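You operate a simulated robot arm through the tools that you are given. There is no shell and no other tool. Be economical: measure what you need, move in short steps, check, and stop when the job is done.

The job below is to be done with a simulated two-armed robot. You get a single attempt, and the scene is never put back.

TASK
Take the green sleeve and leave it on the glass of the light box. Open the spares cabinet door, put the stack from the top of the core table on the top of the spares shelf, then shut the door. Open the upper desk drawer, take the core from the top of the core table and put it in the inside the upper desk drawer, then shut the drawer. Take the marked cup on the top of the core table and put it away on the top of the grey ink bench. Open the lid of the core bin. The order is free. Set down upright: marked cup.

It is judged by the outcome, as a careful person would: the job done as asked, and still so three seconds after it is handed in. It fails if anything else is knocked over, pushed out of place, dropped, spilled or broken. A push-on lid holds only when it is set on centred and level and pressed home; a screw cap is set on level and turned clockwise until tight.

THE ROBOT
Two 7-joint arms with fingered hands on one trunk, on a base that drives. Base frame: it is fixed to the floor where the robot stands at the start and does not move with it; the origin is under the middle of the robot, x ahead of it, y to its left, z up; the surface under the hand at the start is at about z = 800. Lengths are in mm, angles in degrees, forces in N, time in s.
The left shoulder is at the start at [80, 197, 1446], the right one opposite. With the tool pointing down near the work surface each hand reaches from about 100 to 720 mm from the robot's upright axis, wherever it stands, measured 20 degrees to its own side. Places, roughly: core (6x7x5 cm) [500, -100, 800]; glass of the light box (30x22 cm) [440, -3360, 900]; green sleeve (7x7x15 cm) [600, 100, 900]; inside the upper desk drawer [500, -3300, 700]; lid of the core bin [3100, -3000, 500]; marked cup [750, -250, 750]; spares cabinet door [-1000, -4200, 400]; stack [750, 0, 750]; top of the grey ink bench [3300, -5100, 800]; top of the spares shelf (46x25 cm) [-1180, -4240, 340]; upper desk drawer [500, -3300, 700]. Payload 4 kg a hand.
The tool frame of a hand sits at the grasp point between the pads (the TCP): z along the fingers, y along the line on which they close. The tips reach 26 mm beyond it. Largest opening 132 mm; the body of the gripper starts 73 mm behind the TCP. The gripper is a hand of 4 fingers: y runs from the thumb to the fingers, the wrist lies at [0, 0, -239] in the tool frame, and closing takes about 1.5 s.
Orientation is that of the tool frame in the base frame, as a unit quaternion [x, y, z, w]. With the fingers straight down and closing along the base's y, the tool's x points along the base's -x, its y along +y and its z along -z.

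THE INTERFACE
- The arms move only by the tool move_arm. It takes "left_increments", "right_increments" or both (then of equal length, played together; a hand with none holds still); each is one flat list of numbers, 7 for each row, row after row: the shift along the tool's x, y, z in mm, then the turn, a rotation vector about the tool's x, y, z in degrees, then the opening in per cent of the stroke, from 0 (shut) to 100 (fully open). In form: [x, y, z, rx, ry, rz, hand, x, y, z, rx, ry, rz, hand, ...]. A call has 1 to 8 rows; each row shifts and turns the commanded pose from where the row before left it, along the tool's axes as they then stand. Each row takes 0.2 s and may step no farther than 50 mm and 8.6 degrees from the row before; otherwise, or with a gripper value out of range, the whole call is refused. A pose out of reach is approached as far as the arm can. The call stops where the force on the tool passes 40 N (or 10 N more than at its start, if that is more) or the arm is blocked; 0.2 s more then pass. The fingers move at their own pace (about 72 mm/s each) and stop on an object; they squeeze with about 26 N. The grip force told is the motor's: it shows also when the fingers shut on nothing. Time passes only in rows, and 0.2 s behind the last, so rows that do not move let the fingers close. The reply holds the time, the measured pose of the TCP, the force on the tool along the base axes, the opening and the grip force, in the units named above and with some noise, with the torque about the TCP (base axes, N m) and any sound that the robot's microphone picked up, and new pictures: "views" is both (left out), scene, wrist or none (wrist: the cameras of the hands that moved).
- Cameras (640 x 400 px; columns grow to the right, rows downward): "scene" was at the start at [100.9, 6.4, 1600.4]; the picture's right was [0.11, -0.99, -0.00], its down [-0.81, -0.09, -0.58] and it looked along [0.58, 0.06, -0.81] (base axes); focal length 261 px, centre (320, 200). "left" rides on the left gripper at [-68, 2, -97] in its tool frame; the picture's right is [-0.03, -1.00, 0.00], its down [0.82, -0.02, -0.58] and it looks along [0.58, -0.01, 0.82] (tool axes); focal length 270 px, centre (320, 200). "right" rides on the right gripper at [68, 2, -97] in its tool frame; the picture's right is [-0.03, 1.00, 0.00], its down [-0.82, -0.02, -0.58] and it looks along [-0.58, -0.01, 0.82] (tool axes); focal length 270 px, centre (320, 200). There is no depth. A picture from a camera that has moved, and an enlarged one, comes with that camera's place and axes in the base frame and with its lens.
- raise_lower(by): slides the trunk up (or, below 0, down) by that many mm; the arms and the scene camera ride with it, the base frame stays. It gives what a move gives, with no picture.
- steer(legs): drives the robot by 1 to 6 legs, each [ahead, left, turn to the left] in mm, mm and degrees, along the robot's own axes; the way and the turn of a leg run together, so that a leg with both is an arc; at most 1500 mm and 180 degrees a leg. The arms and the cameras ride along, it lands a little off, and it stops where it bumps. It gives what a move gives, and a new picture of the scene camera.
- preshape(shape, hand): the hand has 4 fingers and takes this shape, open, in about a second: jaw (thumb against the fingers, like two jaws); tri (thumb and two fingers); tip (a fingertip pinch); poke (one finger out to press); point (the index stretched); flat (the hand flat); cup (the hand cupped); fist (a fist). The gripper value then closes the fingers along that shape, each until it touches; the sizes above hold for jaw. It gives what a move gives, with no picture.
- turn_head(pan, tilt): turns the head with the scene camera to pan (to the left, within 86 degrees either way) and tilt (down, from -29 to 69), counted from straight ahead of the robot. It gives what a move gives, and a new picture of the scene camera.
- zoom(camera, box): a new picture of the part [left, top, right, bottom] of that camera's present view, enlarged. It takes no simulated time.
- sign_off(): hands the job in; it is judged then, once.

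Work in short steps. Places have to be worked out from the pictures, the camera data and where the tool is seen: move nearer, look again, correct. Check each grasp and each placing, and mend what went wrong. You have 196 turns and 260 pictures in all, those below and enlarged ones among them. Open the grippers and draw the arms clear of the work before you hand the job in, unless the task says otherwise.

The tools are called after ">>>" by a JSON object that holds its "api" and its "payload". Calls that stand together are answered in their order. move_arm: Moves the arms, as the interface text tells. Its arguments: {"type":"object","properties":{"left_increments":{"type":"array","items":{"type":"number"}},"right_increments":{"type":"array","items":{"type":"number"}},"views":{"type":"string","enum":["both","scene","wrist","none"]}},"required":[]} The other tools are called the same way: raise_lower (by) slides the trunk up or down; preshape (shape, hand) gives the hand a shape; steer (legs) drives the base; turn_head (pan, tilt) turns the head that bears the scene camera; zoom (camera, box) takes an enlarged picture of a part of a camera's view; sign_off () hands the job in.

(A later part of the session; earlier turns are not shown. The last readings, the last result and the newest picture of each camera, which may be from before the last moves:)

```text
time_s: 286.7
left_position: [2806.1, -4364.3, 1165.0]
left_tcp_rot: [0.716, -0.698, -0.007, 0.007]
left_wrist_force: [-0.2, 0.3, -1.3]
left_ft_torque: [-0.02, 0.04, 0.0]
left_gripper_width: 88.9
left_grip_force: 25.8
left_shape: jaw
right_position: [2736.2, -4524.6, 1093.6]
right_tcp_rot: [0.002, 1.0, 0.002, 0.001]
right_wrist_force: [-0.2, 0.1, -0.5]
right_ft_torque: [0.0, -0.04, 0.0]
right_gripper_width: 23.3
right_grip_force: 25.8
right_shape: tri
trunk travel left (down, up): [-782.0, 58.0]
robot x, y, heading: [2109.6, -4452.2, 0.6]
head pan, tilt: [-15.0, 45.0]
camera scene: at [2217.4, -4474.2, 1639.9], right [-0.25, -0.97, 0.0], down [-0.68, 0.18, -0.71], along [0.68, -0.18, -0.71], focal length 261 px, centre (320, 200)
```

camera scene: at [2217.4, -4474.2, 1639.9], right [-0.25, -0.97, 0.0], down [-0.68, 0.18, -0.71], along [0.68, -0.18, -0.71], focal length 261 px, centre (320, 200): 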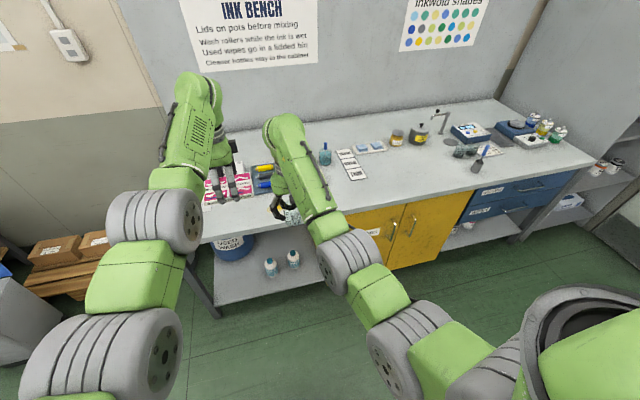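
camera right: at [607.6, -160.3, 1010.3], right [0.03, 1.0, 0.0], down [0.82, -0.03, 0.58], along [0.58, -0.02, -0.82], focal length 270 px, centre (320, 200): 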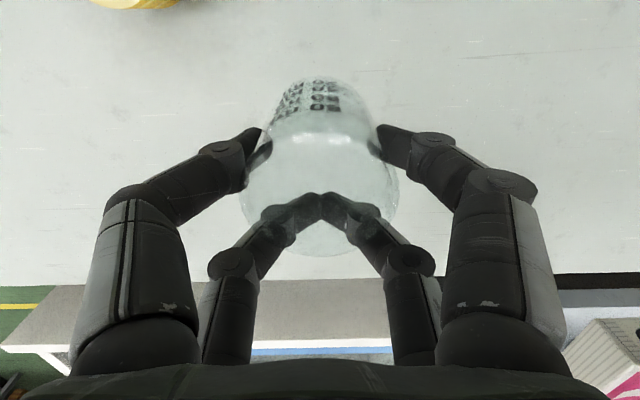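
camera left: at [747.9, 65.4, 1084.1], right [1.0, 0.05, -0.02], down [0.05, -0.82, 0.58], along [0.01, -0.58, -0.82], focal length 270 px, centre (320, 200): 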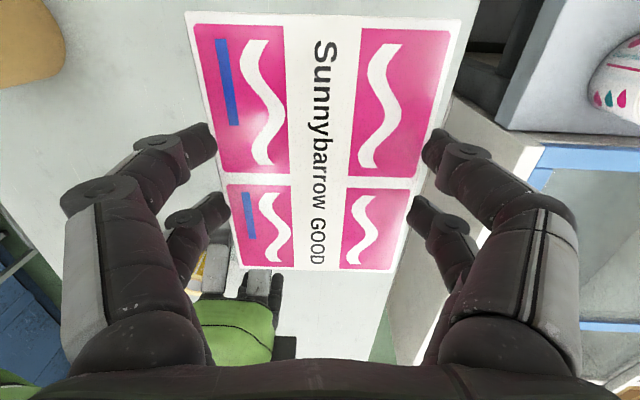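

There's a clear area on the bench around (2960,-4850). I strafe 330 mm more and move ahead 240 mm.

>>> {"api": "steer", "payload": {"legs": [[0, -330, 0], [240, 0, -0.4]]}}

>>> {"api": "move_arm", "payload": {"right_increments": [0, 0, 0, 0, 0, 0, 0], "views": "wrist"}}

```text
time_s: 290.3
left_position: [3049.8, -4691.8, 1168.8]
left_tcp_rot: [0.713, -0.701, -0.005, 0.006]
left_wrist_force: [0.3, -0.6, -2.5]
left_ft_torque: [0.01, -0.03, 0.01]
left_gripper_width: 88.9
left_grip_force: 25.7
left_shape: jaw
right_position: [2979.8, -4852.2, 1097.0]
right_tcp_rot: [0.006, 1.0, 0.001, 0.003]
right_wrist_force: [-0.2, 0.2, 0.6]
right_ft_torque: [0.01, -0.07, 0.0]
right_gripper_width: 23.6
right_grip_force: 26.2
right_shape: tri
trunk travel left (down, up): [-782.0, 58.0]
robot x, y, heading: [2359.5, -4772.8, -0.2]
head pan, tilt: [-15.0, 45.0]
camera scene: at [2459.2, -4797.3, 1640.4], right [-0.26, -0.97, 0.0], down [-0.68, 0.18, -0.71], along [0.69, -0.18, -0.7], focal length 261 px, centre (320, 200)
```

scene: 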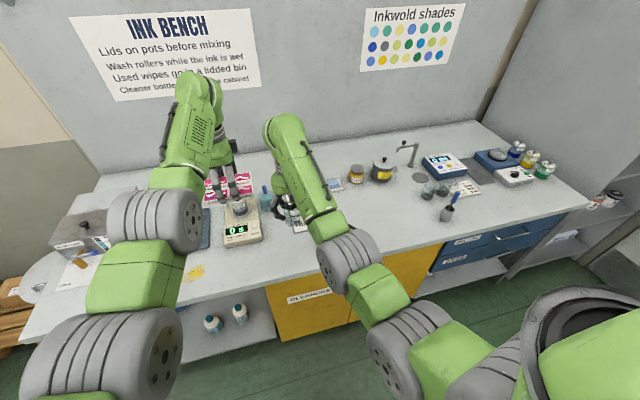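

```text
time_s: 290.7
left_position: [3056.2, -4692.9, 1163.5]
left_tcp_rot: [0.713, -0.701, -0.007, 0.007]
left_wrist_force: [0.0, -1.3, -3.0]
left_ft_torque: [-0.01, 0.0, 0.03]
left_gripper_width: 89.3
left_grip_force: 25.6
left_shape: jaw
right_position: [2984.9, -4853.6, 1092.6]
right_tcp_rot: [0.007, 1.0, 0.001, -0.002]
right_wrist_force: [0.6, 0.3, 0.2]
right_ft_torque: [0.02, 0.0, 0.0]
right_gripper_width: 23.8
right_grip_force: 25.9
right_shape: tri
trunk travel left (down, up): [-782.0, 58.0]
robot x, y, heading: [2359.6, -4777.8, 0.2]
head pan, tilt: [-15.0, 45.0]
camera right: at [2915.8, -4850.5, 1189.3], right [0.04, 1.0, 0.0], down [0.82, -0.03, 0.58], along [0.58, -0.02, -0.82], focal length 270 px, centre (320, 200)
```

right: 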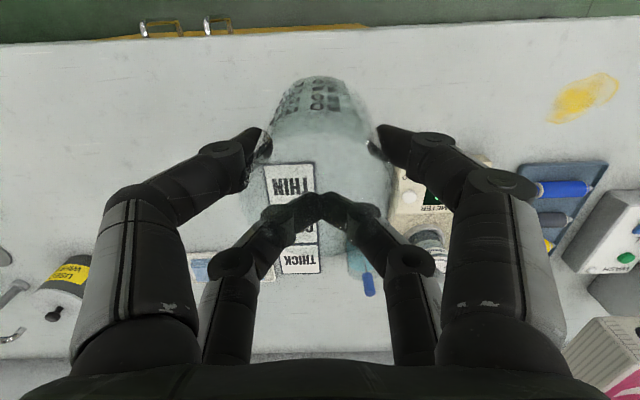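

The bench edge is at x≈2932, so I move the cup 32 mm further in. Then I lower with the trunk to just above the surface and look.

>>> {"api": "move_arm", "payload": {"right_increments": [-16, 0, 0, 0, 0, 0, 0, -16, 0, 0, 0, 0, 0, 0], "left_increments": [0, 0, -25, 0, 0, 0, 0, 0, 0, -25, 0, 0, 0, 0], "views": "none"}}

>>> {"api": "raise_lower", "payload": {"by": -110}}

>>> {"api": "move_arm", "payload": {"right_increments": [0, 0, 0, 0, 0, 0, 0], "views": "both"}}

```text
time_s: 291.3
left_position: [3056.7, -4695.7, 1213.3]
left_tcp_rot: [0.712, -0.702, -0.009, 0.007]
left_wrist_force: [-1.1, 0.7, -1.6]
left_ft_torque: [0.0, -0.02, -0.04]
left_gripper_width: 89.2
left_grip_force: 26.0
left_shape: jaw
right_position: [3017.6, -4853.0, 1091.8]
right_tcp_rot: [0.006, 1.0, 0.002, -0.001]
right_wrist_force: [-0.5, 1.0, -0.5]
right_ft_torque: [0.0, 0.01, 0.04]
right_gripper_width: 23.6
right_grip_force: 26.6
right_shape: tri
trunk travel left (down, up): [-782.0, 58.0]
robot x, y, heading: [2359.7, -4772.8, 0.1]
head pan, tilt: [-15.0, 45.0]
```

```text
time_s: 292.7
left_position: [3056.8, -4693.8, 1104.9]
left_tcp_rot: [0.713, -0.701, -0.007, 0.007]
left_wrist_force: [-0.5, -0.1, -1.9]
left_ft_torque: [0.02, 0.01, 0.02]
left_gripper_width: 89.1
left_grip_force: 26.3
left_shape: jaw
right_position: [3015.5, -4852.6, 983.2]
right_tcp_rot: [0.006, 1.0, 0.002, 0.0]
right_wrist_force: [0.3, -0.2, -0.2]
right_ft_torque: [0.01, -0.02, -0.02]
right_gripper_width: 23.3
right_grip_force: 26.4
right_shape: tri
trunk travel left (down, up): [-672.0, 168.0]
robot x, y, heading: [2358.0, -4776.0, -0.1]
head pan, tilt: [-15.0, 45.0]
```

```text
time_s: 293.1
left_position: [3054.8, -4693.9, 1106.3]
left_tcp_rot: [0.713, -0.701, -0.006, 0.006]
left_wrist_force: [0.3, -0.2, -2.2]
left_ft_torque: [0.01, 0.02, -0.02]
left_gripper_width: 89.0
left_grip_force: 26.7
left_shape: jaw
right_position: [3016.0, -4852.9, 982.5]
right_tcp_rot: [0.005, 1.0, 0.002, 0.0]
right_wrist_force: [-0.3, 0.0, -0.6]
right_ft_torque: [-0.01, -0.03, 0.01]
right_gripper_width: 23.4
right_grip_force: 26.4
right_shape: tri
trunk travel left (down, up): [-672.0, 168.0]
robot x, y, heading: [2357.0, -4775.1, -0.0]
head pan, tilt: [-15.0, 45.0]
camera scene: at [2466.0, -4797.9, 1529.8], right [-0.26, -0.97, 0.0], down [-0.68, 0.18, -0.71], along [0.68, -0.18, -0.71], focal length 261 px, centre (320, 200)
camera right: at [2947.0, -4850.8, 1079.8], right [0.04, 1.0, 0.0], down [0.82, -0.03, 0.58], along [0.58, -0.02, -0.82], focal length 270 px, centre (320, 200)
```

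scene: 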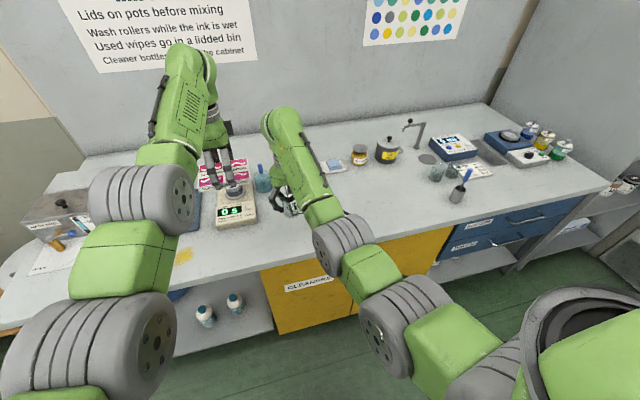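
right: 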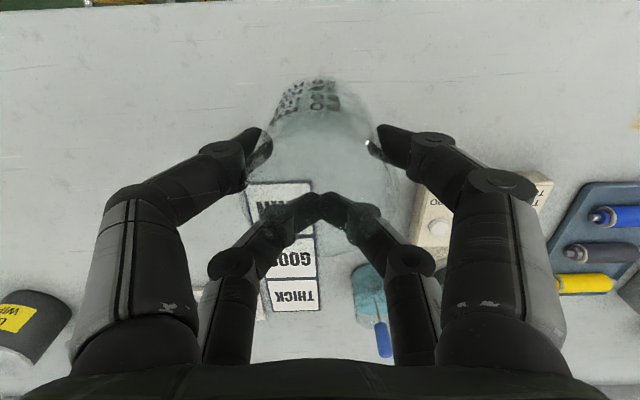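

The landing spot is clear. I lower in small steps until contact.

>>> {"api": "move_arm", "payload": {"right_increments": [0, 0, 15, 0, 0, 0, 0, 0, 0, 8, 0, 0, 0, 0, 0, 0, 6, 0, 0, 0, 0, 0, 0, 5, 0, 0, 0, 0, 0, 0, 4, 0, 0, 0, 0, 0, 0, 4, 0, 0, 0, 0, 0, 0, 0, 0, 0, 0, 0], "views": "wrist"}}

```text
time_s: 294.7
left_position: [3055.0, -4694.2, 1105.4]
left_tcp_rot: [0.713, -0.701, -0.007, 0.007]
left_wrist_force: [-0.5, 0.4, -1.7]
left_ft_torque: [0.03, 0.0, 0.04]
left_gripper_width: 88.9
left_grip_force: 26.1
left_shape: jaw
right_position: [3015.7, -4853.0, 941.3]
right_tcp_rot: [0.006, 1.0, 0.002, 0.001]
right_wrist_force: [0.2, -0.2, 0.1]
right_ft_torque: [0.01, 0.02, 0.03]
right_gripper_width: 23.5
right_grip_force: 25.8
right_shape: tri
trunk travel left (down, up): [-672.0, 168.0]
robot x, y, heading: [2358.2, -4773.9, -0.0]
head pan, tilt: [-15.0, 45.0]
camera right: at [2946.4, -4850.3, 1037.8], right [0.04, 1.0, 0.0], down [0.82, -0.03, 0.58], along [0.58, -0.02, -0.82], focal length 270 px, centre (320, 200)
```

right: 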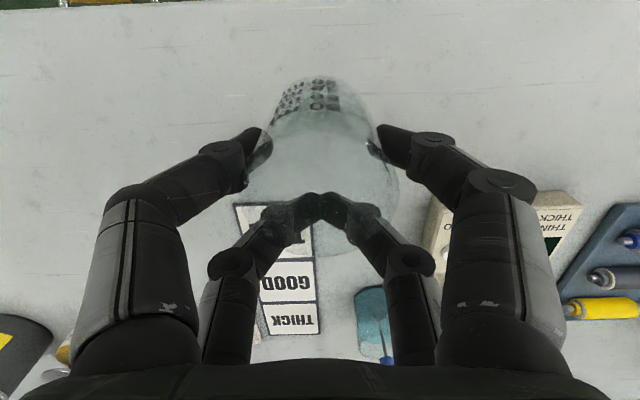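

There's no contact yet, so the bench is lower than I assumed. I continue down.

>>> {"api": "move_arm", "payload": {"right_increments": [0, 0, 10, 0, 0, 0, 0, 0, 0, 8, 0, 0, 0, 0, 0, 0, 7, 0, 0, 0, 0, 0, 0, 6, 0, 0, 0, 0, 0, 0, 6, 0, 0, 0, 0, 0, 0, 6, 0, 0, 0, 0, 0, 0, 6, 0, 0, 0, 0, 0, 0, 6, 0, 0, 0, 0], "views": "wrist"}}

```text
time_s: 296.5
left_position: [3055.6, -4695.2, 1104.9]
left_tcp_rot: [0.712, -0.702, -0.007, 0.006]
left_wrist_force: [-0.4, -0.1, -2.7]
left_ft_torque: [0.05, 0.02, 0.01]
left_gripper_width: 88.8
left_grip_force: 26.5
left_shape: jaw
right_position: [3016.0, -4853.3, 884.8]
right_tcp_rot: [0.006, 1.0, 0.002, 0.0]
right_wrist_force: [-0.1, -0.1, -0.5]
right_ft_torque: [0.01, -0.03, 0.0]
right_gripper_width: 23.5
right_grip_force: 25.8
right_shape: tri
trunk travel left (down, up): [-672.0, 168.0]
robot x, y, heading: [2356.7, -4772.7, -0.1]
head pan, tilt: [-15.0, 45.0]
camera right: at [2947.1, -4850.5, 981.8], right [0.04, 1.0, 0.0], down [0.82, -0.03, 0.58], along [0.58, -0.02, -0.82], focal length 270 px, centre (320, 200)
```

right: 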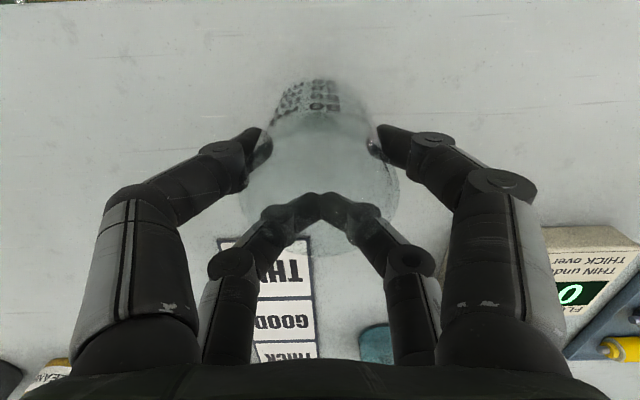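

Still no contact. I continue in 5 mm steps.

>>> {"api": "move_arm", "payload": {"right_increments": [0, 0, 6, 0, 0, 0, 0, 0, 0, 5, 0, 0, 0, 0, 0, 0, 5, 0, 0, 0, 0, 0, 0, 5, 0, 0, 0, 0, 0, 0, 5, 0, 0, 0, 0, 0, 0, 4, 0, 0, 0, 0, 0, 0, 4, 0, 0, 0, 0, 0, 0, 4, 0, 0, 0, 0], "views": "wrist"}}

```text
time_s: 298.3
left_position: [3055.2, -4694.0, 1106.6]
left_tcp_rot: [0.713, -0.702, -0.007, 0.007]
left_wrist_force: [0.8, -1.0, -2.1]
left_ft_torque: [0.0, -0.01, 0.0]
left_gripper_width: 89.0
left_grip_force: 26.1
left_shape: jaw
right_position: [3015.7, -4851.6, 848.5]
right_tcp_rot: [0.008, 1.0, 0.001, 0.001]
right_wrist_force: [0.3, 0.6, -0.6]
right_ft_torque: [-0.02, 0.02, -0.04]
right_gripper_width: 23.5
right_grip_force: 25.1
right_shape: tri
trunk travel left (down, up): [-672.0, 168.0]
robot x, y, heading: [2359.0, -4774.8, -0.3]
head pan, tilt: [-15.0, 45.0]
camera right: at [2947.1, -4849.8, 945.2], right [0.04, 1.0, 0.0], down [0.82, -0.03, 0.58], along [0.58, -0.02, -0.82], focal length 270 px, centre (320, 200)
```

right: 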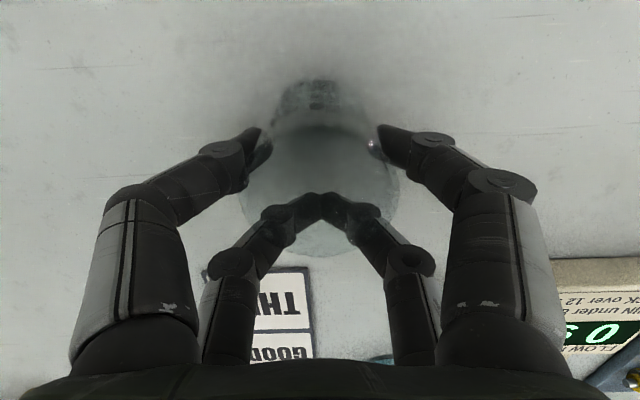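

The contact shadow shows it is within about 10 mm. I finish with fine steps.

>>> {"api": "move_arm", "payload": {"right_increments": [0, 0, 4, 0, 0, 0, 0, 0, 0, 3, 0, 0, 0, 0, 0, 0, 2, 0, 0, 0, 0, 0, 0, 2, 0, 0, 0, 0, 0, 0, 0, 0, 0, 0, 0], "views": "wrist"}}

```text
time_s: 299.5
left_position: [3055.5, -4694.1, 1106.0]
left_tcp_rot: [0.712, -0.702, -0.007, 0.007]
left_wrist_force: [0.2, -0.9, -1.6]
left_ft_torque: [0.0, 0.0, -0.03]
left_gripper_width: 89.0
left_grip_force: 25.9
left_shape: jaw
right_position: [3016.0, -4852.0, 838.6]
right_tcp_rot: [0.008, 1.0, 0.002, 0.002]
right_wrist_force: [0.4, 0.5, 7.4]
right_ft_torque: [-0.05, 0.12, 0.0]
right_gripper_width: 23.5
right_grip_force: 26.0
right_shape: tri
trunk travel left (down, up): [-672.0, 168.0]
robot x, y, heading: [2354.4, -4769.9, 0.2]
head pan, tilt: [-15.0, 45.0]
camera right: at [2946.9, -4850.3, 934.6], right [0.04, 1.0, 0.0], down [0.81, -0.03, 0.58], along [0.58, -0.02, -0.81], focal length 270 px, centre (320, 200)
```

right: 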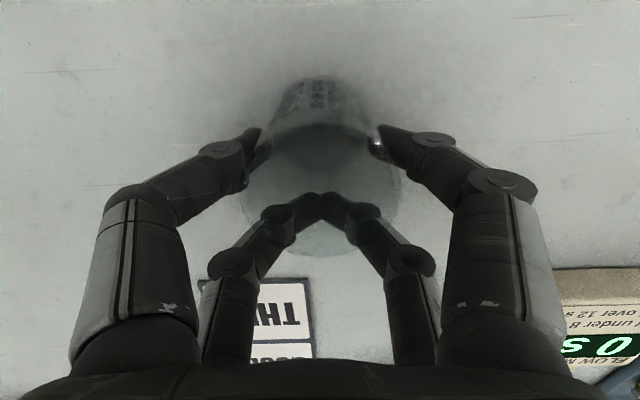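

Contact at 7 N, with the bench top at z≈800. I release and rise straight up.

>>> {"api": "move_arm", "payload": {"right_increments": [0, 0, -1, 0, 0, 0, 15, 0, 0, 0, 0, 0, 0, 30, 0, 0, 0, 0, 0, 0, 45, 0, 0, 0, 0, 0, 0, 55, 0, 0, 0, 0, 0, 0, 55], "views": "wrist"}}

>>> {"api": "move_arm", "payload": {"right_increments": [0, 0, -15, 0, 0, 0, 55, 0, 0, -30, 0, 0, 0, 55, 0, 0, -40, 0, 0, 0, 55, 0, 0, -45, 0, 0, 0, 55, 0, 0, -45, 0, 0, 0, 55, 0, 0, -45, 0, 0, 0, 55], "views": "wrist"}}

```text
time_s: 300.7
left_position: [3055.7, -4695.2, 1104.6]
left_tcp_rot: [0.713, -0.701, -0.007, 0.007]
left_wrist_force: [0.3, 0.6, -2.2]
left_ft_torque: [-0.04, -0.02, 0.01]
left_gripper_width: 88.7
left_grip_force: 26.0
left_shape: jaw
right_position: [3015.5, -4852.0, 836.7]
right_tcp_rot: [0.007, 1.0, 0.002, 0.0]
right_wrist_force: [-0.8, -0.6, 0.1]
right_ft_torque: [0.03, -0.02, 0.02]
right_gripper_width: 72.0
right_grip_force: 0.1
right_shape: tri
trunk travel left (down, up): [-672.0, 168.0]
robot x, y, heading: [2355.2, -4773.0, 0.2]
head pan, tilt: [-15.0, 45.0]
camera right: at [2946.7, -4850.0, 934.6], right [0.04, 1.0, 0.0], down [0.82, -0.03, 0.58], along [0.58, -0.02, -0.82], focal length 270 px, centre (320, 200)
```

right: 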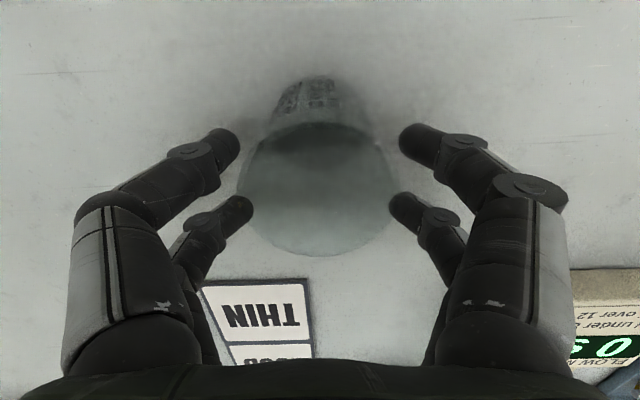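

```text
time_s: 302.1
left_position: [3054.3, -4694.0, 1106.0]
left_tcp_rot: [0.713, -0.702, -0.006, 0.007]
left_wrist_force: [0.1, 0.5, -1.6]
left_ft_torque: [0.02, 0.0, 0.0]
left_gripper_width: 88.8
left_grip_force: 25.3
left_shape: jaw
right_position: [3015.3, -4852.9, 1057.0]
right_tcp_rot: [0.006, 1.0, 0.0, -0.001]
right_wrist_force: [0.5, -0.8, 0.3]
right_ft_torque: [0.0, -0.05, -0.03]
right_gripper_width: 72.0
right_grip_force: 0.1
right_shape: tri
trunk travel left (down, up): [-672.0, 168.0]
robot x, y, heading: [2356.9, -4774.6, 0.0]
head pan, tilt: [-15.0, 45.0]
camera right: at [2945.8, -4850.8, 1153.5], right [0.04, 1.0, 0.0], down [0.82, -0.03, 0.58], along [0.58, -0.02, -0.82], focal length 270 px, centre (320, 200)
```

right: 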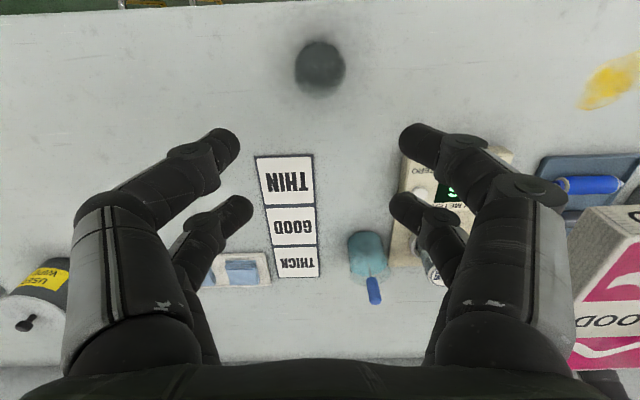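

The cup stands upright on the ink bench. Next is the spares cabinet, so I raise the trunk, back away, and return to the cross aisle.

>>> {"api": "raise_lower", "payload": {"by": 80}}

>>> {"api": "steer", "payload": {"legs": [[-250, 0, 0], [0, 1500, 0], [0, 1410, 0], [-1000, 0, 0], [-1000, 0, 0]]}}

```text
time_s: 303.3
left_position: [3055.4, -4693.3, 1184.9]
left_tcp_rot: [0.713, -0.701, -0.006, 0.007]
left_wrist_force: [-0.2, -0.7, -2.6]
left_ft_torque: [0.01, 0.0, 0.01]
left_gripper_width: 89.0
left_grip_force: 26.2
left_shape: jaw
right_position: [3015.7, -4852.8, 1136.3]
right_tcp_rot: [0.007, 1.0, 0.002, -0.001]
right_wrist_force: [-0.3, 0.1, -1.3]
right_ft_torque: [-0.02, -0.01, 0.0]
right_gripper_width: 72.2
right_grip_force: 0.0
right_shape: tri
trunk travel left (down, up): [-752.0, 88.0]
robot x, y, heading: [2356.4, -4774.9, -0.0]
head pan, tilt: [-15.0, 45.0]
```

```text
time_s: 328.4
left_position: [811.8, -1768.1, 1184.4]
left_tcp_rot: [-0.706, 0.708, 0.008, -0.007]
left_wrist_force: [0.7, 0.3, -2.8]
left_ft_torque: [-0.01, 0.02, -0.01]
left_gripper_width: 88.9
left_grip_force: 26.1
left_shape: jaw
right_position: [769.1, -1925.0, 1134.6]
right_tcp_rot: [0.015, 1.0, 0.002, 0.001]
right_wrist_force: [0.2, 0.2, 0.0]
right_ft_torque: [-0.02, 0.02, -0.01]
right_gripper_width: 72.2
right_grip_force: 0.0
right_shape: tri
trunk travel left (down, up): [-752.0, 88.0]
robot x, y, heading: [114.5, -1838.3, -1.0]
head pan, tilt: [-15.0, 45.0]
camera scene: at [219.7, -1861.4, 1609.7], right [-0.28, -0.96, 0.0], down [-0.68, 0.2, -0.71], along [0.68, -0.2, -0.71], focal length 261 px, centre (320, 200)
```

scene: 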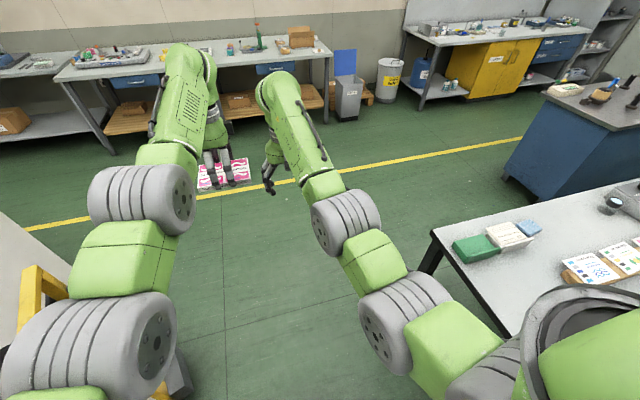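

I turn right through the desk side, where the hands pass well above the desk, to face the blue machine cabinets.

>>> {"api": "steer", "payload": {"legs": [[0, 0, -90], [0, 0, -89]]}}

>>> {"api": "turn_head", "payload": {"pan": 60, "tilt": 25}}

```text
time_s: 336.4
left_position: [-587.2, -1915.9, 1185.4]
left_tcp_rot: [0.703, 0.711, 0.007, 0.007]
left_wrist_force: [-0.1, 1.0, -2.4]
left_ft_torque: [0.01, 0.01, 0.03]
left_gripper_width: 88.6
left_grip_force: 26.1
left_shape: jaw
right_position: [-547.5, -1755.5, 1136.3]
right_tcp_rot: [1.0, -0.009, 0.0, 0.001]
right_wrist_force: [0.2, -0.2, 1.0]
right_ft_torque: [0.02, -0.02, -0.03]
right_gripper_width: 72.3
right_grip_force: 0.0
right_shape: tri
trunk travel left (down, up): [-752.0, 88.0]
robot x, y, heading: [115.6, -1835.1, 179.5]
head pan, tilt: [-15.0, 45.0]
camera scene: at [-0.2, -1817.2, 1609.9], right [0.27, 0.96, 0.0], down [0.68, -0.19, -0.71], along [-0.68, 0.19, -0.71], focal length 261 px, centre (320, 200)
```

scene: 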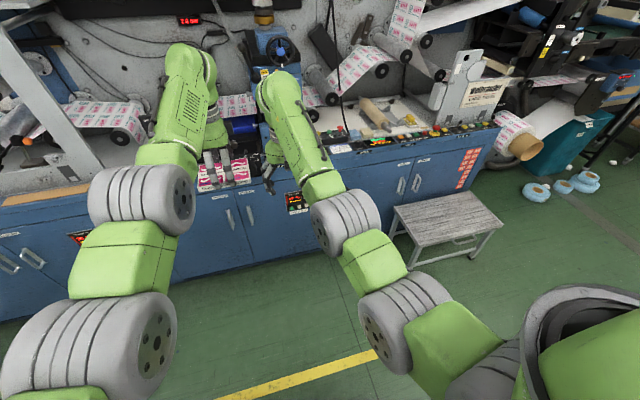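

```text
time_s: 337.9
left_position: [-587.7, -1915.2, 1185.4]
left_tcp_rot: [0.703, 0.711, 0.007, 0.006]
left_wrist_force: [-0.7, 0.0, -1.6]
left_ft_torque: [-0.02, 0.01, 0.0]
left_gripper_width: 88.7
left_grip_force: 26.4
left_shape: jaw
right_position: [-547.4, -1755.9, 1135.8]
right_tcp_rot: [1.0, -0.009, 0.0, 0.002]
right_wrist_force: [0.1, -0.4, 0.5]
right_ft_torque: [0.03, 0.01, -0.01]
right_gripper_width: 72.0
right_grip_force: 0.0
right_shape: tri
trunk travel left (down, up): [-752.0, 88.0]
robot x, y, heading: [110.2, -1837.5, 179.2]
head pan, tilt: [60.0, 25.0]
camera scene: at [31.6, -1917.6, 1640.4], right [-0.86, 0.51, 0.0], down [0.21, 0.36, -0.91], along [-0.46, -0.78, -0.42], focal length 261 px, centre (320, 200)
```

scene: 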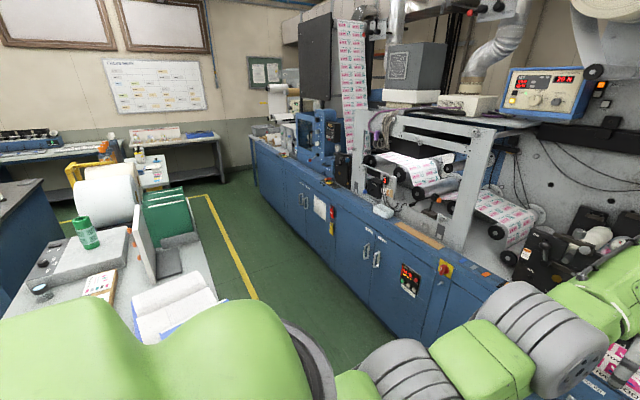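

I enlarge the cabinet doors around (300,205).

>>> {"api": "zoom", "payload": {"camera": "scene", "box": [240, 130, 440, 290]}}

```text
2.50 times, centred on (340, 210) of scene
camera zoom: at [31.6, -1917.6, 1640.4], right [-0.86, 0.51, 0.0], down [0.21, 0.36, -0.91], along [-0.46, -0.78, -0.42], focal length 653 px, centre (270, 175)
```

zoom: 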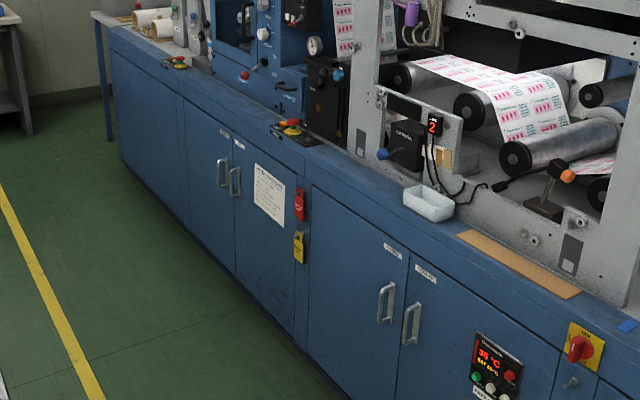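

The left of the far door pair (label above, handle near its right edge, hinge at y≈-4409) matches the spares door. I retract both hands toward the body before driving down the corridor.

>>> {"api": "move_arm", "payload": {"left_increments": [0, 40, 0, 0, 0, 0, 0, 0, 40, 0, 0, 0, 0, 0, 0, 40, 0, 0, 0, 0, 0, 0, 40, 0, 0, 0, 0, 0, 0, 40, 0, 0, 0, 0, 0], "right_increments": [40, 0, 0, 0, 0, 0, 50, 40, 0, 0, 0, 0, 0, 50, 40, 0, 0, 0, 0, 0, 50, 40, 0, 0, 0, 0, 0, 50, 30, 0, 0, 0, 0, 0, 50], "views": "none"}}

>>> {"api": "steer", "payload": {"legs": [[400, 0, 0.8], [0, 1000, 0]]}}

>>> {"api": "turn_head", "payload": {"pan": 40, "tilt": 35}}

```text
time_s: 339.1
left_position: [-428.3, -1903.6, 1153.9]
left_tcp_rot: [0.704, 0.71, 0.007, 0.007]
left_wrist_force: [-0.3, -0.1, -1.2]
left_ft_torque: [0.01, 0.01, -0.02]
left_gripper_width: 88.4
left_grip_force: 26.1
left_shape: jaw
left hand out of reach, approached as far as the arm can: row 3, 4, 5
right_position: [-400.8, -1773.6, 1103.5]
right_tcp_rot: [1.0, -0.008, -0.001, 0.002]
right_wrist_force: [0.7, 0.5, 0.3]
right_ft_torque: [-0.02, -0.03, -0.02]
right_gripper_width: 66.7
right_grip_force: 0.0
right_shape: tri
right hand out of reach, approached as far as the arm can: row 4, 5
trunk travel left (down, up): [-752.0, 88.0]
robot x, y, heading: [109.6, -1838.3, 179.7]
head pan, tilt: [60.0, 25.0]
```

```text
time_s: 346.4
left_position: [-812.3, -2922.2, 1154.4]
left_tcp_rot: [0.69, 0.724, 0.006, 0.007]
left_wrist_force: [0.3, 0.1, -1.1]
left_ft_torque: [-0.01, -0.02, 0.0]
left_gripper_width: 88.2
left_grip_force: 25.9
left_shape: jaw
right_position: [-789.1, -2791.2, 1104.4]
right_tcp_rot: [1.0, 0.009, -0.001, 0.001]
right_wrist_force: [-0.4, 0.0, 0.4]
right_ft_torque: [0.0, 0.01, 0.01]
right_gripper_width: 66.4
right_grip_force: 0.0
right_shape: tri
trunk travel left (down, up): [-752.0, 88.0]
robot x, y, heading: [-276.2, -2836.5, -178.4]
head pan, tilt: [60.0, 25.0]
camera scene: at [-350.0, -2919.1, 1640.6], right [-0.88, 0.47, 0.0], down [0.2, 0.37, -0.91], along [-0.43, -0.8, -0.42], focal length 261 px, centre (320, 200)
```

scene: 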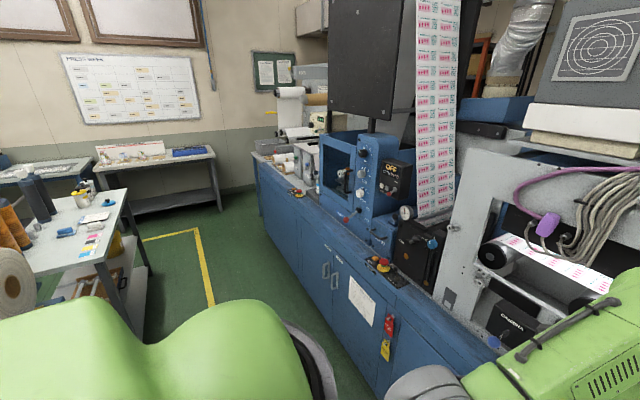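

```text
time_s: 347.2
left_position: [-812.2, -2922.5, 1153.7]
left_tcp_rot: [0.69, 0.723, 0.006, 0.006]
left_wrist_force: [0.2, 0.2, -2.0]
left_ft_torque: [0.02, -0.01, -0.01]
left_gripper_width: 88.5
left_grip_force: 26.3
left_shape: jaw
right_position: [-789.3, -2791.4, 1104.0]
right_tcp_rot: [1.0, 0.01, -0.002, 0.002]
right_wrist_force: [0.0, -0.9, -0.6]
right_ft_torque: [0.02, -0.01, -0.01]
right_gripper_width: 66.5
right_grip_force: 0.2
right_shape: tri
trunk travel left (down, up): [-752.0, 88.0]
robot x, y, heading: [-274.3, -2837.5, -178.3]
head pan, tilt: [40.0, 35.0]
camera scene: at [-372.0, -2898.4, 1624.7], right [-0.67, 0.75, 0.0], down [0.43, 0.38, -0.82], along [-0.61, -0.55, -0.57], focal length 261 px, centre (320, 200)
```

scene: 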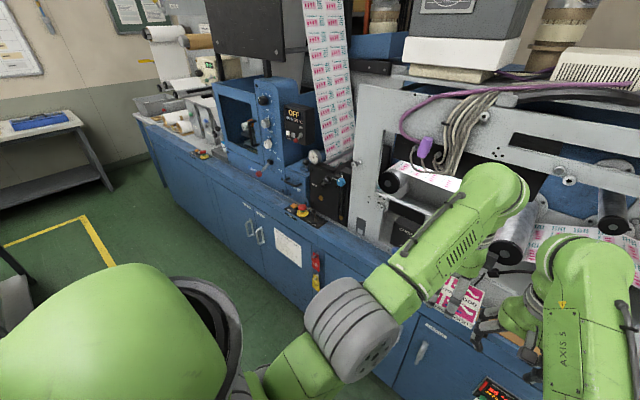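

The corridor is clear and the hands stay about 100 mm off the machine. I continue 1100 mm further down and straighten the heading.

>>> {"api": "steer", "payload": {"legs": [[0, 0, -1.7], [0, 1130, 0]]}}

>>> {"api": "turn_head", "payload": {"pan": 20, "tilt": 55}}

```text
time_s: 353.4
left_position: [-813.9, -4045.7, 1154.9]
left_tcp_rot: [0.7, 0.714, 0.006, 0.007]
left_wrist_force: [-0.2, 0.6, -0.8]
left_ft_torque: [-0.02, 0.0, -0.01]
left_gripper_width: 88.0
left_grip_force: 25.3
left_shape: jaw
right_position: [-786.6, -3915.2, 1105.0]
right_tcp_rot: [1.0, -0.004, -0.001, 0.002]
right_wrist_force: [0.0, -0.2, -0.1]
right_ft_torque: [-0.01, 0.0, 0.02]
right_gripper_width: 66.3
right_grip_force: 0.1
right_shape: tri
trunk travel left (down, up): [-752.0, 88.0]
robot x, y, heading: [-273.4, -3973.3, -179.9]
head pan, tilt: [40.0, 35.0]
camera scene: at [-372.8, -4032.4, 1624.8], right [-0.64, 0.76, 0.0], down [0.44, 0.37, -0.82], along [-0.63, -0.53, -0.57], focal length 261 px, centre (320, 200)
```

scene: 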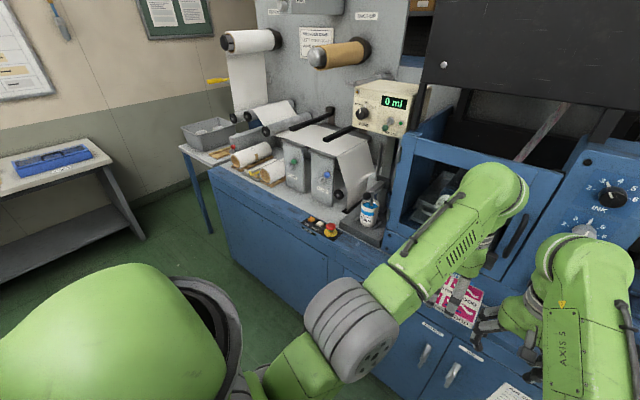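

```text
time_s: 354.2
left_position: [-815.5, -4047.0, 1154.9]
left_tcp_rot: [0.7, 0.714, 0.006, 0.006]
left_wrist_force: [0.9, 0.6, -1.2]
left_ft_torque: [0.01, 0.0, 0.04]
left_gripper_width: 88.3
left_grip_force: 25.9
left_shape: jaw
right_position: [-786.5, -3915.6, 1104.2]
right_tcp_rot: [1.0, -0.004, -0.001, 0.002]
right_wrist_force: [0.8, -0.4, -0.1]
right_ft_torque: [-0.04, -0.01, 0.01]
right_gripper_width: 66.5
right_grip_force: 0.0
right_shape: tri
trunk travel left (down, up): [-752.0, 88.0]
robot x, y, heading: [-272.9, -3974.2, -180.0]
head pan, tilt: [20.0, 55.0]
camera scene: at [-373.1, -4002.1, 1596.5], right [-0.34, 0.94, 0.0], down [0.77, 0.28, -0.57], along [-0.54, -0.2, -0.82], focal length 261 px, centre (320, 200)
```

scene: 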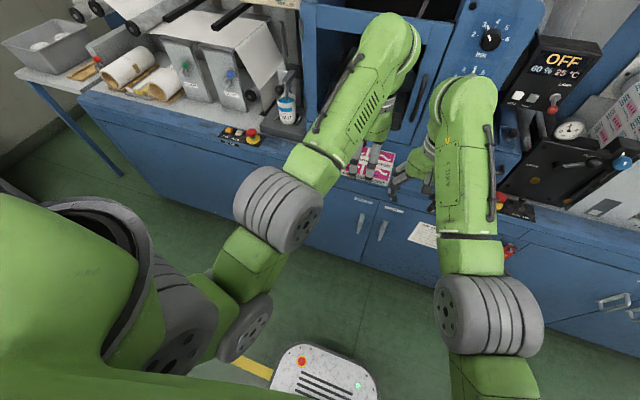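

>>> {"api": "zoom", "payload": {"camera": "scene", "box": [300, 150, 460, 270]}}

```text
3.33 times, centred on (380, 210) of scene
camera zoom: at [-373.1, -4002.1, 1596.5], right [-0.34, 0.94, 0.0], down [0.77, 0.28, -0.57], along [-0.54, -0.2, -0.82], focal length 870 px, centre (120, 167)
```

zoom: 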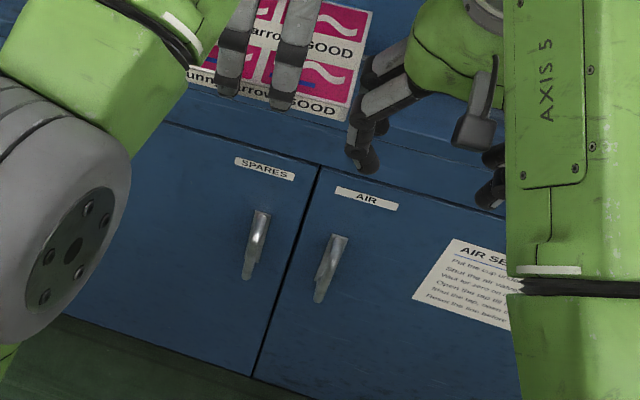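

The door is labelled "SPARES", with its handle at ≈(-990,-4033,565). I raise the left hand with the stack and move it aside so it clears the door's swing, advance the right hand, and then lower the trunk.

>>> {"api": "move_arm", "payload": {"left_increments": [-30, 0, -30, 0, 0, 0, 0, -30, 0, -30, 0, 0, 0, 0, -30, 0, -30, 0, 0, 0, 0, -30, 0, -30, 0, 0, 0, 0], "right_increments": [-25, 0, 0, 0, 0, 0, 50, -25, 0, 0, 0, 0, 0, 50, -25, 0, 0, 0, 0, 0, 50, -25, 0, 0, 0, 0, 0, 50], "views": "none"}}

>>> {"api": "raise_lower", "payload": {"by": -380}}

>>> {"api": "move_arm", "payload": {"right_increments": [0, 0, 0, 0, -8.2, 0, 50, 0, 0, 0, 0, -8.2, 0, 50, 0, 0, 0, 0, -8.2, 0, 50, 0, 0, 0, 0, -8.2, 0, 50, 0, 0, 0, 0, -8.2, 0, 50, 0, 0, 0, 0, -8.2, 0, 50, 0, 0, 0, 0, -8.2, 0, 50], "views": "scene"}}

```text
time_s: 355.2
left_position: [-873.5, -4159.1, 1175.1]
left_tcp_rot: [0.7, 0.714, 0.006, 0.006]
left_wrist_force: [-0.4, -0.4, -2.7]
left_ft_torque: [0.02, -0.06, -0.02]
left_gripper_width: 88.5
left_grip_force: 25.9
left_shape: jaw
left hand out of reach, approached as far as the arm can: row 1, 2, 3, 4
right_position: [-889.4, -3914.3, 1102.9]
right_tcp_rot: [1.0, -0.004, 0.001, 0.001]
right_wrist_force: [-0.4, 0.3, -0.1]
right_ft_torque: [0.01, -0.05, 0.02]
right_gripper_width: 66.6
right_grip_force: 0.0
right_shape: tri
trunk travel left (down, up): [-752.0, 88.0]
robot x, y, heading: [-270.1, -3974.0, -179.8]
head pan, tilt: [20.0, 55.0]
```

```text
time_s: 358.9
left_position: [-871.0, -4158.3, 797.0]
left_tcp_rot: [0.701, 0.714, 0.006, 0.005]
left_wrist_force: [-0.4, -0.3, -1.9]
left_ft_torque: [0.0, 0.01, 0.0]
left_gripper_width: 88.3
left_grip_force: 26.2
left_shape: jaw
right_position: [-886.0, -3914.6, 724.3]
right_tcp_rot: [1.0, -0.005, -0.001, 0.002]
right_wrist_force: [0.1, -0.3, -0.4]
right_ft_torque: [-0.02, -0.01, 0.01]
right_gripper_width: 66.4
right_grip_force: 0.0
right_shape: tri
trunk travel left (down, up): [-372.0, 468.0]
robot x, y, heading: [-271.8, -3974.4, -179.8]
head pan, tilt: [20.0, 55.0]
```

```text
time_s: 360.5
left_position: [-871.0, -4158.0, 797.0]
left_tcp_rot: [0.699, 0.715, 0.006, 0.006]
left_wrist_force: [0.4, 0.6, -1.9]
left_ft_torque: [0.01, -0.01, -0.02]
left_gripper_width: 88.5
left_grip_force: 26.1
left_shape: jaw
right_position: [-885.8, -3915.3, 724.6]
right_tcp_rot: [0.876, -0.005, -0.481, 0.0]
right_wrist_force: [-1.4, -0.3, 0.6]
right_ft_torque: [-0.02, 0.0, -0.01]
right_gripper_width: 66.7
right_grip_force: 0.0
right_shape: tri
trunk travel left (down, up): [-372.0, 468.0]
robot x, y, heading: [-275.6, -3975.6, -179.8]
head pan, tilt: [20.0, 55.0]
camera scene: at [-372.7, -4001.6, 1216.5], right [-0.34, 0.94, 0.0], down [0.77, 0.28, -0.57], along [-0.54, -0.2, -0.82], focal length 261 px, centre (320, 200)
```

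scene: 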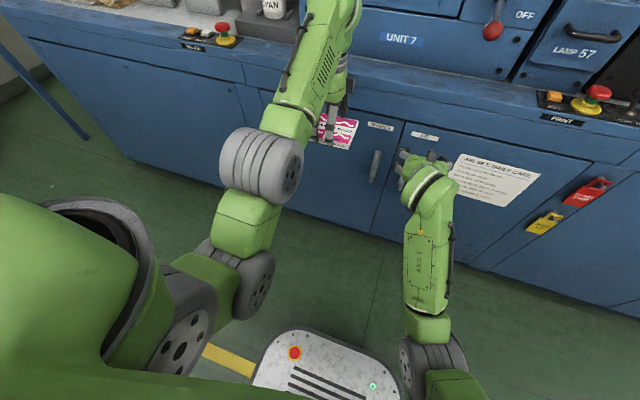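

I finish pitching the right hand, and bring the left hand up and back, away from the door's swing.

>>> {"api": "move_arm", "payload": {"right_increments": [0, 0, 0, 0, -8.2, 0, 50, 0, 0, 0, 0, -8.2, 0, 50, 0, 0, 0, 0, -8.2, 0, 50, 0, 0, 0, 0, -7, 0, 50, 0, 0, 0, 0, 0, 0, 50], "left_increments": [0, 25, -30, 0, 0, 0, 0, 0, 25, -30, 0, 0, 0, 0, 0, 30, -30, 0, 0, 0, 0, 0, 30, -20, 0, 0, 0, 0, 0, 30, 0, 0, 0, 0, 0], "views": "both"}}

```text
time_s: 361.7
left_position: [-836.7, -4156.5, 781.8]
left_tcp_rot: [0.7, 0.714, 0.003, 0.003]
left_wrist_force: [-0.4, 0.1, -2.1]
left_ft_torque: [0.01, 0.0, -0.01]
left_gripper_width: 88.4
left_grip_force: 25.8
left_shape: jaw
left hand out of reach, approached as far as the arm can: row 1, 2, 3, 4, 5
right_position: [-884.6, -3914.2, 725.3]
right_tcp_rot: [0.712, -0.005, -0.702, -0.003]
right_wrist_force: [0.0, 0.0, 0.0]
right_ft_torque: [-0.03, 0.02, 0.01]
right_gripper_width: 66.3
right_grip_force: 0.0
right_shape: tri
trunk travel left (down, up): [-372.0, 468.0]
robot x, y, heading: [-276.7, -3973.2, -180.0]
head pan, tilt: [20.0, 55.0]
camera scene: at [-372.0, -4002.0, 1216.6], right [-0.34, 0.94, 0.0], down [0.77, 0.28, -0.57], along [-0.54, -0.2, -0.82], focal length 261 px, centre (320, 200)
camera right: at [-788.9, -3917.6, 657.8], right [-0.01, -1.0, 0.03], down [0.57, 0.02, 0.82], along [-0.82, 0.02, 0.57], focal length 270 px, centre (320, 200)
camera left: at [-833.3, -4226.3, 880.5], right [-1.0, -0.04, -0.01], down [-0.04, 0.82, 0.58], along [-0.02, 0.58, -0.82], focal length 270 px, centre (320, 200)
```

scene: 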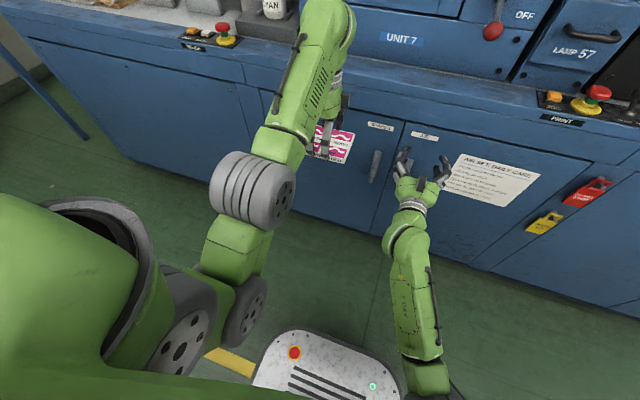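
right: 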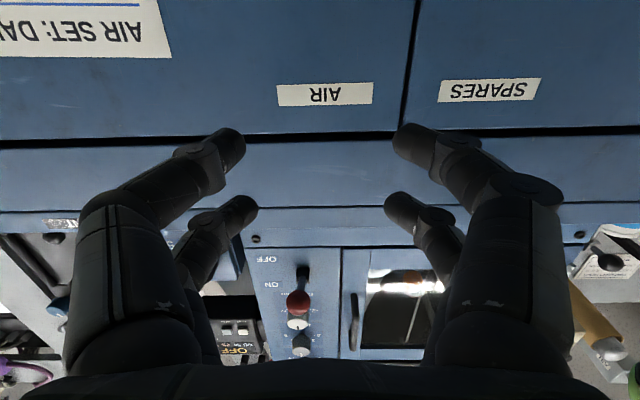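
left: 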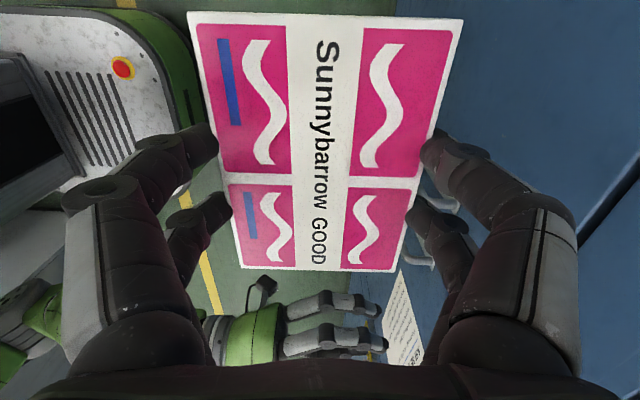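

The left hand's yawed pose limits its reach, so I turn it back by +90°, then move it up and back.

>>> {"api": "move_arm", "payload": {"left_increments": [0, 0, 0, 0, 0, 8.2, 0, 0, 0, 0, 0, 0, 8.2, 0, 0, 0, 0, 0, 0, 8.2, 0, 0, 0, 0, 0, 0, 8.2, 0, 0, 0, 0, 0, 0, 8.2, 0, 0, 0, 0, 0, 0, 8.2, 0, 0, 0, 0, 0, 0, 8.2, 0, 0, 0, 0, 0, 0, 8.2, 0], "views": "none"}}

>>> {"api": "move_arm", "payload": {"left_increments": [0, 0, 0, 0, 0, 8.2, 0, 0, 0, 0, 0, 0, 8.2, 0, 0, 0, 0, 0, 0, 8.2, 0, 20, 20, -30, 0, 0, 0, 0, 20, 20, -30, 0, 0, 0, 0, 20, 20, -30, 0, 0, 0, 0, 20, 20, -20, 0, 0, 0, 0], "views": "scene"}}

```text
time_s: 363.5
left_position: [-838.9, -4155.3, 780.0]
left_tcp_rot: [0.976, 0.22, 0.007, 0.001]
left_wrist_force: [1.0, -0.1, -2.0]
left_ft_torque: [-0.01, 0.01, -0.02]
left_gripper_width: 88.2
left_grip_force: 25.5
left_shape: jaw
right_position: [-887.0, -3913.9, 723.3]
right_tcp_rot: [0.712, -0.003, -0.702, -0.001]
right_wrist_force: [0.6, 0.2, -0.2]
right_ft_torque: [-0.04, -0.01, -0.01]
right_gripper_width: 66.9
right_grip_force: 0.0
right_shape: tri
trunk travel left (down, up): [-372.0, 468.0]
robot x, y, heading: [-272.2, -3975.4, -179.7]
head pan, tilt: [20.0, 55.0]
```

```text
time_s: 365.1
left_position: [-838.8, -4208.6, 781.0]
left_tcp_rot: [1.0, 0.007, 0.006, 0.0]
left_wrist_force: [0.6, -0.1, -1.2]
left_ft_torque: [-0.01, -0.04, 0.01]
left_gripper_width: 88.5
left_grip_force: 26.2
left_shape: jaw
left hand out of reach, approached as far as the arm can: row 4, 5, 6, 7
right_position: [-887.1, -3913.8, 723.9]
right_tcp_rot: [0.712, -0.003, -0.702, -0.002]
right_wrist_force: [-1.4, -0.1, 0.4]
right_ft_torque: [0.03, 0.02, -0.04]
right_gripper_width: 66.2
right_grip_force: 0.2
right_shape: tri
trunk travel left (down, up): [-372.0, 468.0]
robot x, y, heading: [-272.1, -3977.5, -179.5]
head pan, tilt: [20.0, 55.0]
camera scene: at [-373.3, -4002.6, 1216.4], right [-0.34, 0.94, 0.0], down [0.77, 0.28, -0.57], along [-0.54, -0.2, -0.82], focal length 261 px, centre (320, 200)
```

scene: 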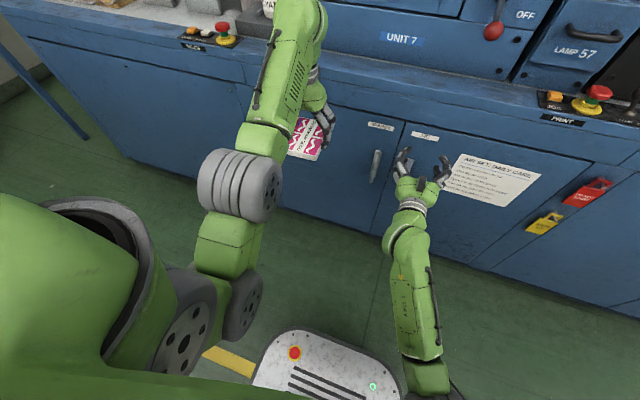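

The arm can't fold any closer, so I raise the left hand straight up above the door's top edge, which is at z≈748.

>>> {"api": "move_arm", "payload": {"left_increments": [-2, 0, -35, 0, 0, 0, 0, -2, 0, -35, 0, 0, 0, 0, -2, 0, -35, 0, 0, 0, 0, -2, 0, -30, 0, 0, 0, 0], "right_increments": [40, 20, -5, 0, 0, 0, 50, 40, 20, -5, 0, 0, 0, 50, 40, 30, 0, 0, 0, 0, 50, 35, 30, 0, 0, 0, 0, 50], "views": "both"}}

```text
time_s: 366.1
left_position: [-909.6, -4212.5, 834.9]
left_tcp_rot: [1.0, 0.009, 0.007, 0.0]
left_wrist_force: [-0.8, 0.3, -2.2]
left_ft_torque: [0.03, -0.01, 0.0]
left_gripper_width: 88.6
left_grip_force: 25.8
left_shape: jaw
left hand out of reach, approached as far as the arm can: row 1, 2, 3, 4
right_position: [-875.1, -4017.1, 569.5]
right_tcp_rot: [0.713, -0.004, -0.701, -0.003]
right_wrist_force: [0.6, 0.3, -0.2]
right_ft_torque: [-0.01, 0.0, -0.04]
right_gripper_width: 66.7
right_grip_force: 0.1
right_shape: tri
trunk travel left (down, up): [-372.0, 468.0]
robot x, y, heading: [-272.1, -3974.1, -180.0]
head pan, tilt: [20.0, 55.0]
camera scene: at [-373.9, -4002.4, 1216.3], right [-0.34, 0.94, 0.0], down [0.77, 0.28, -0.57], along [-0.54, -0.2, -0.82], focal length 261 px, centre (320, 200)
camera right: at [-778.1, -4020.6, 502.1], right [-0.01, -1.0, 0.03], down [0.56, 0.02, 0.83], along [-0.83, 0.02, 0.56], focal length 270 px, centre (320, 200)
camera left: at [-977.3, -4216.8, 932.1], right [-0.04, 1.0, 0.0], down [0.81, 0.03, 0.59], along [0.59, 0.02, -0.81], focal length 270 px, centre (320, 200)
```

scene: 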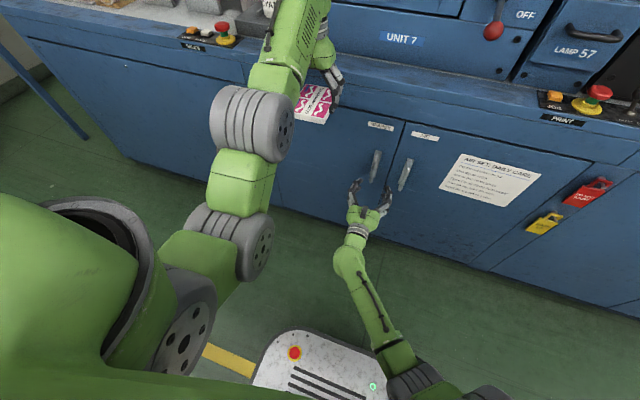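
right: 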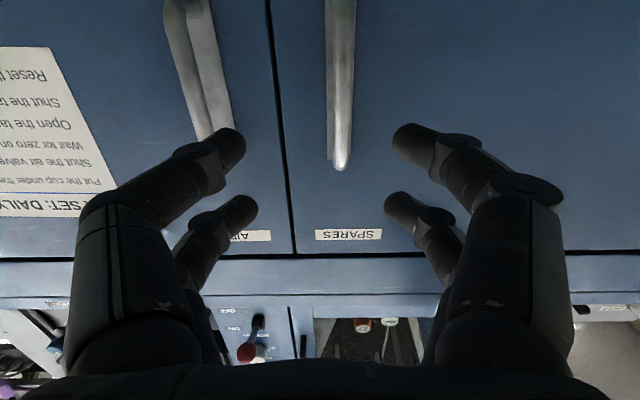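
left: 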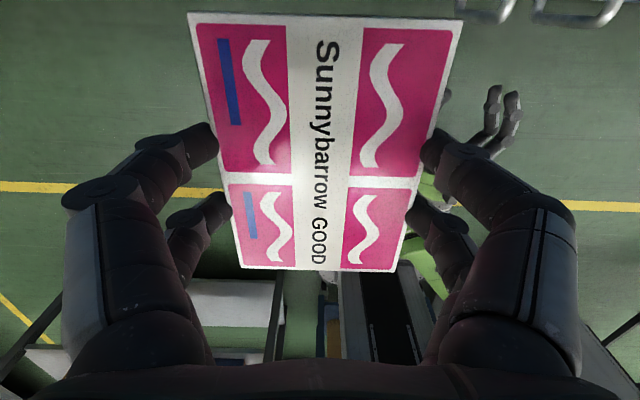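

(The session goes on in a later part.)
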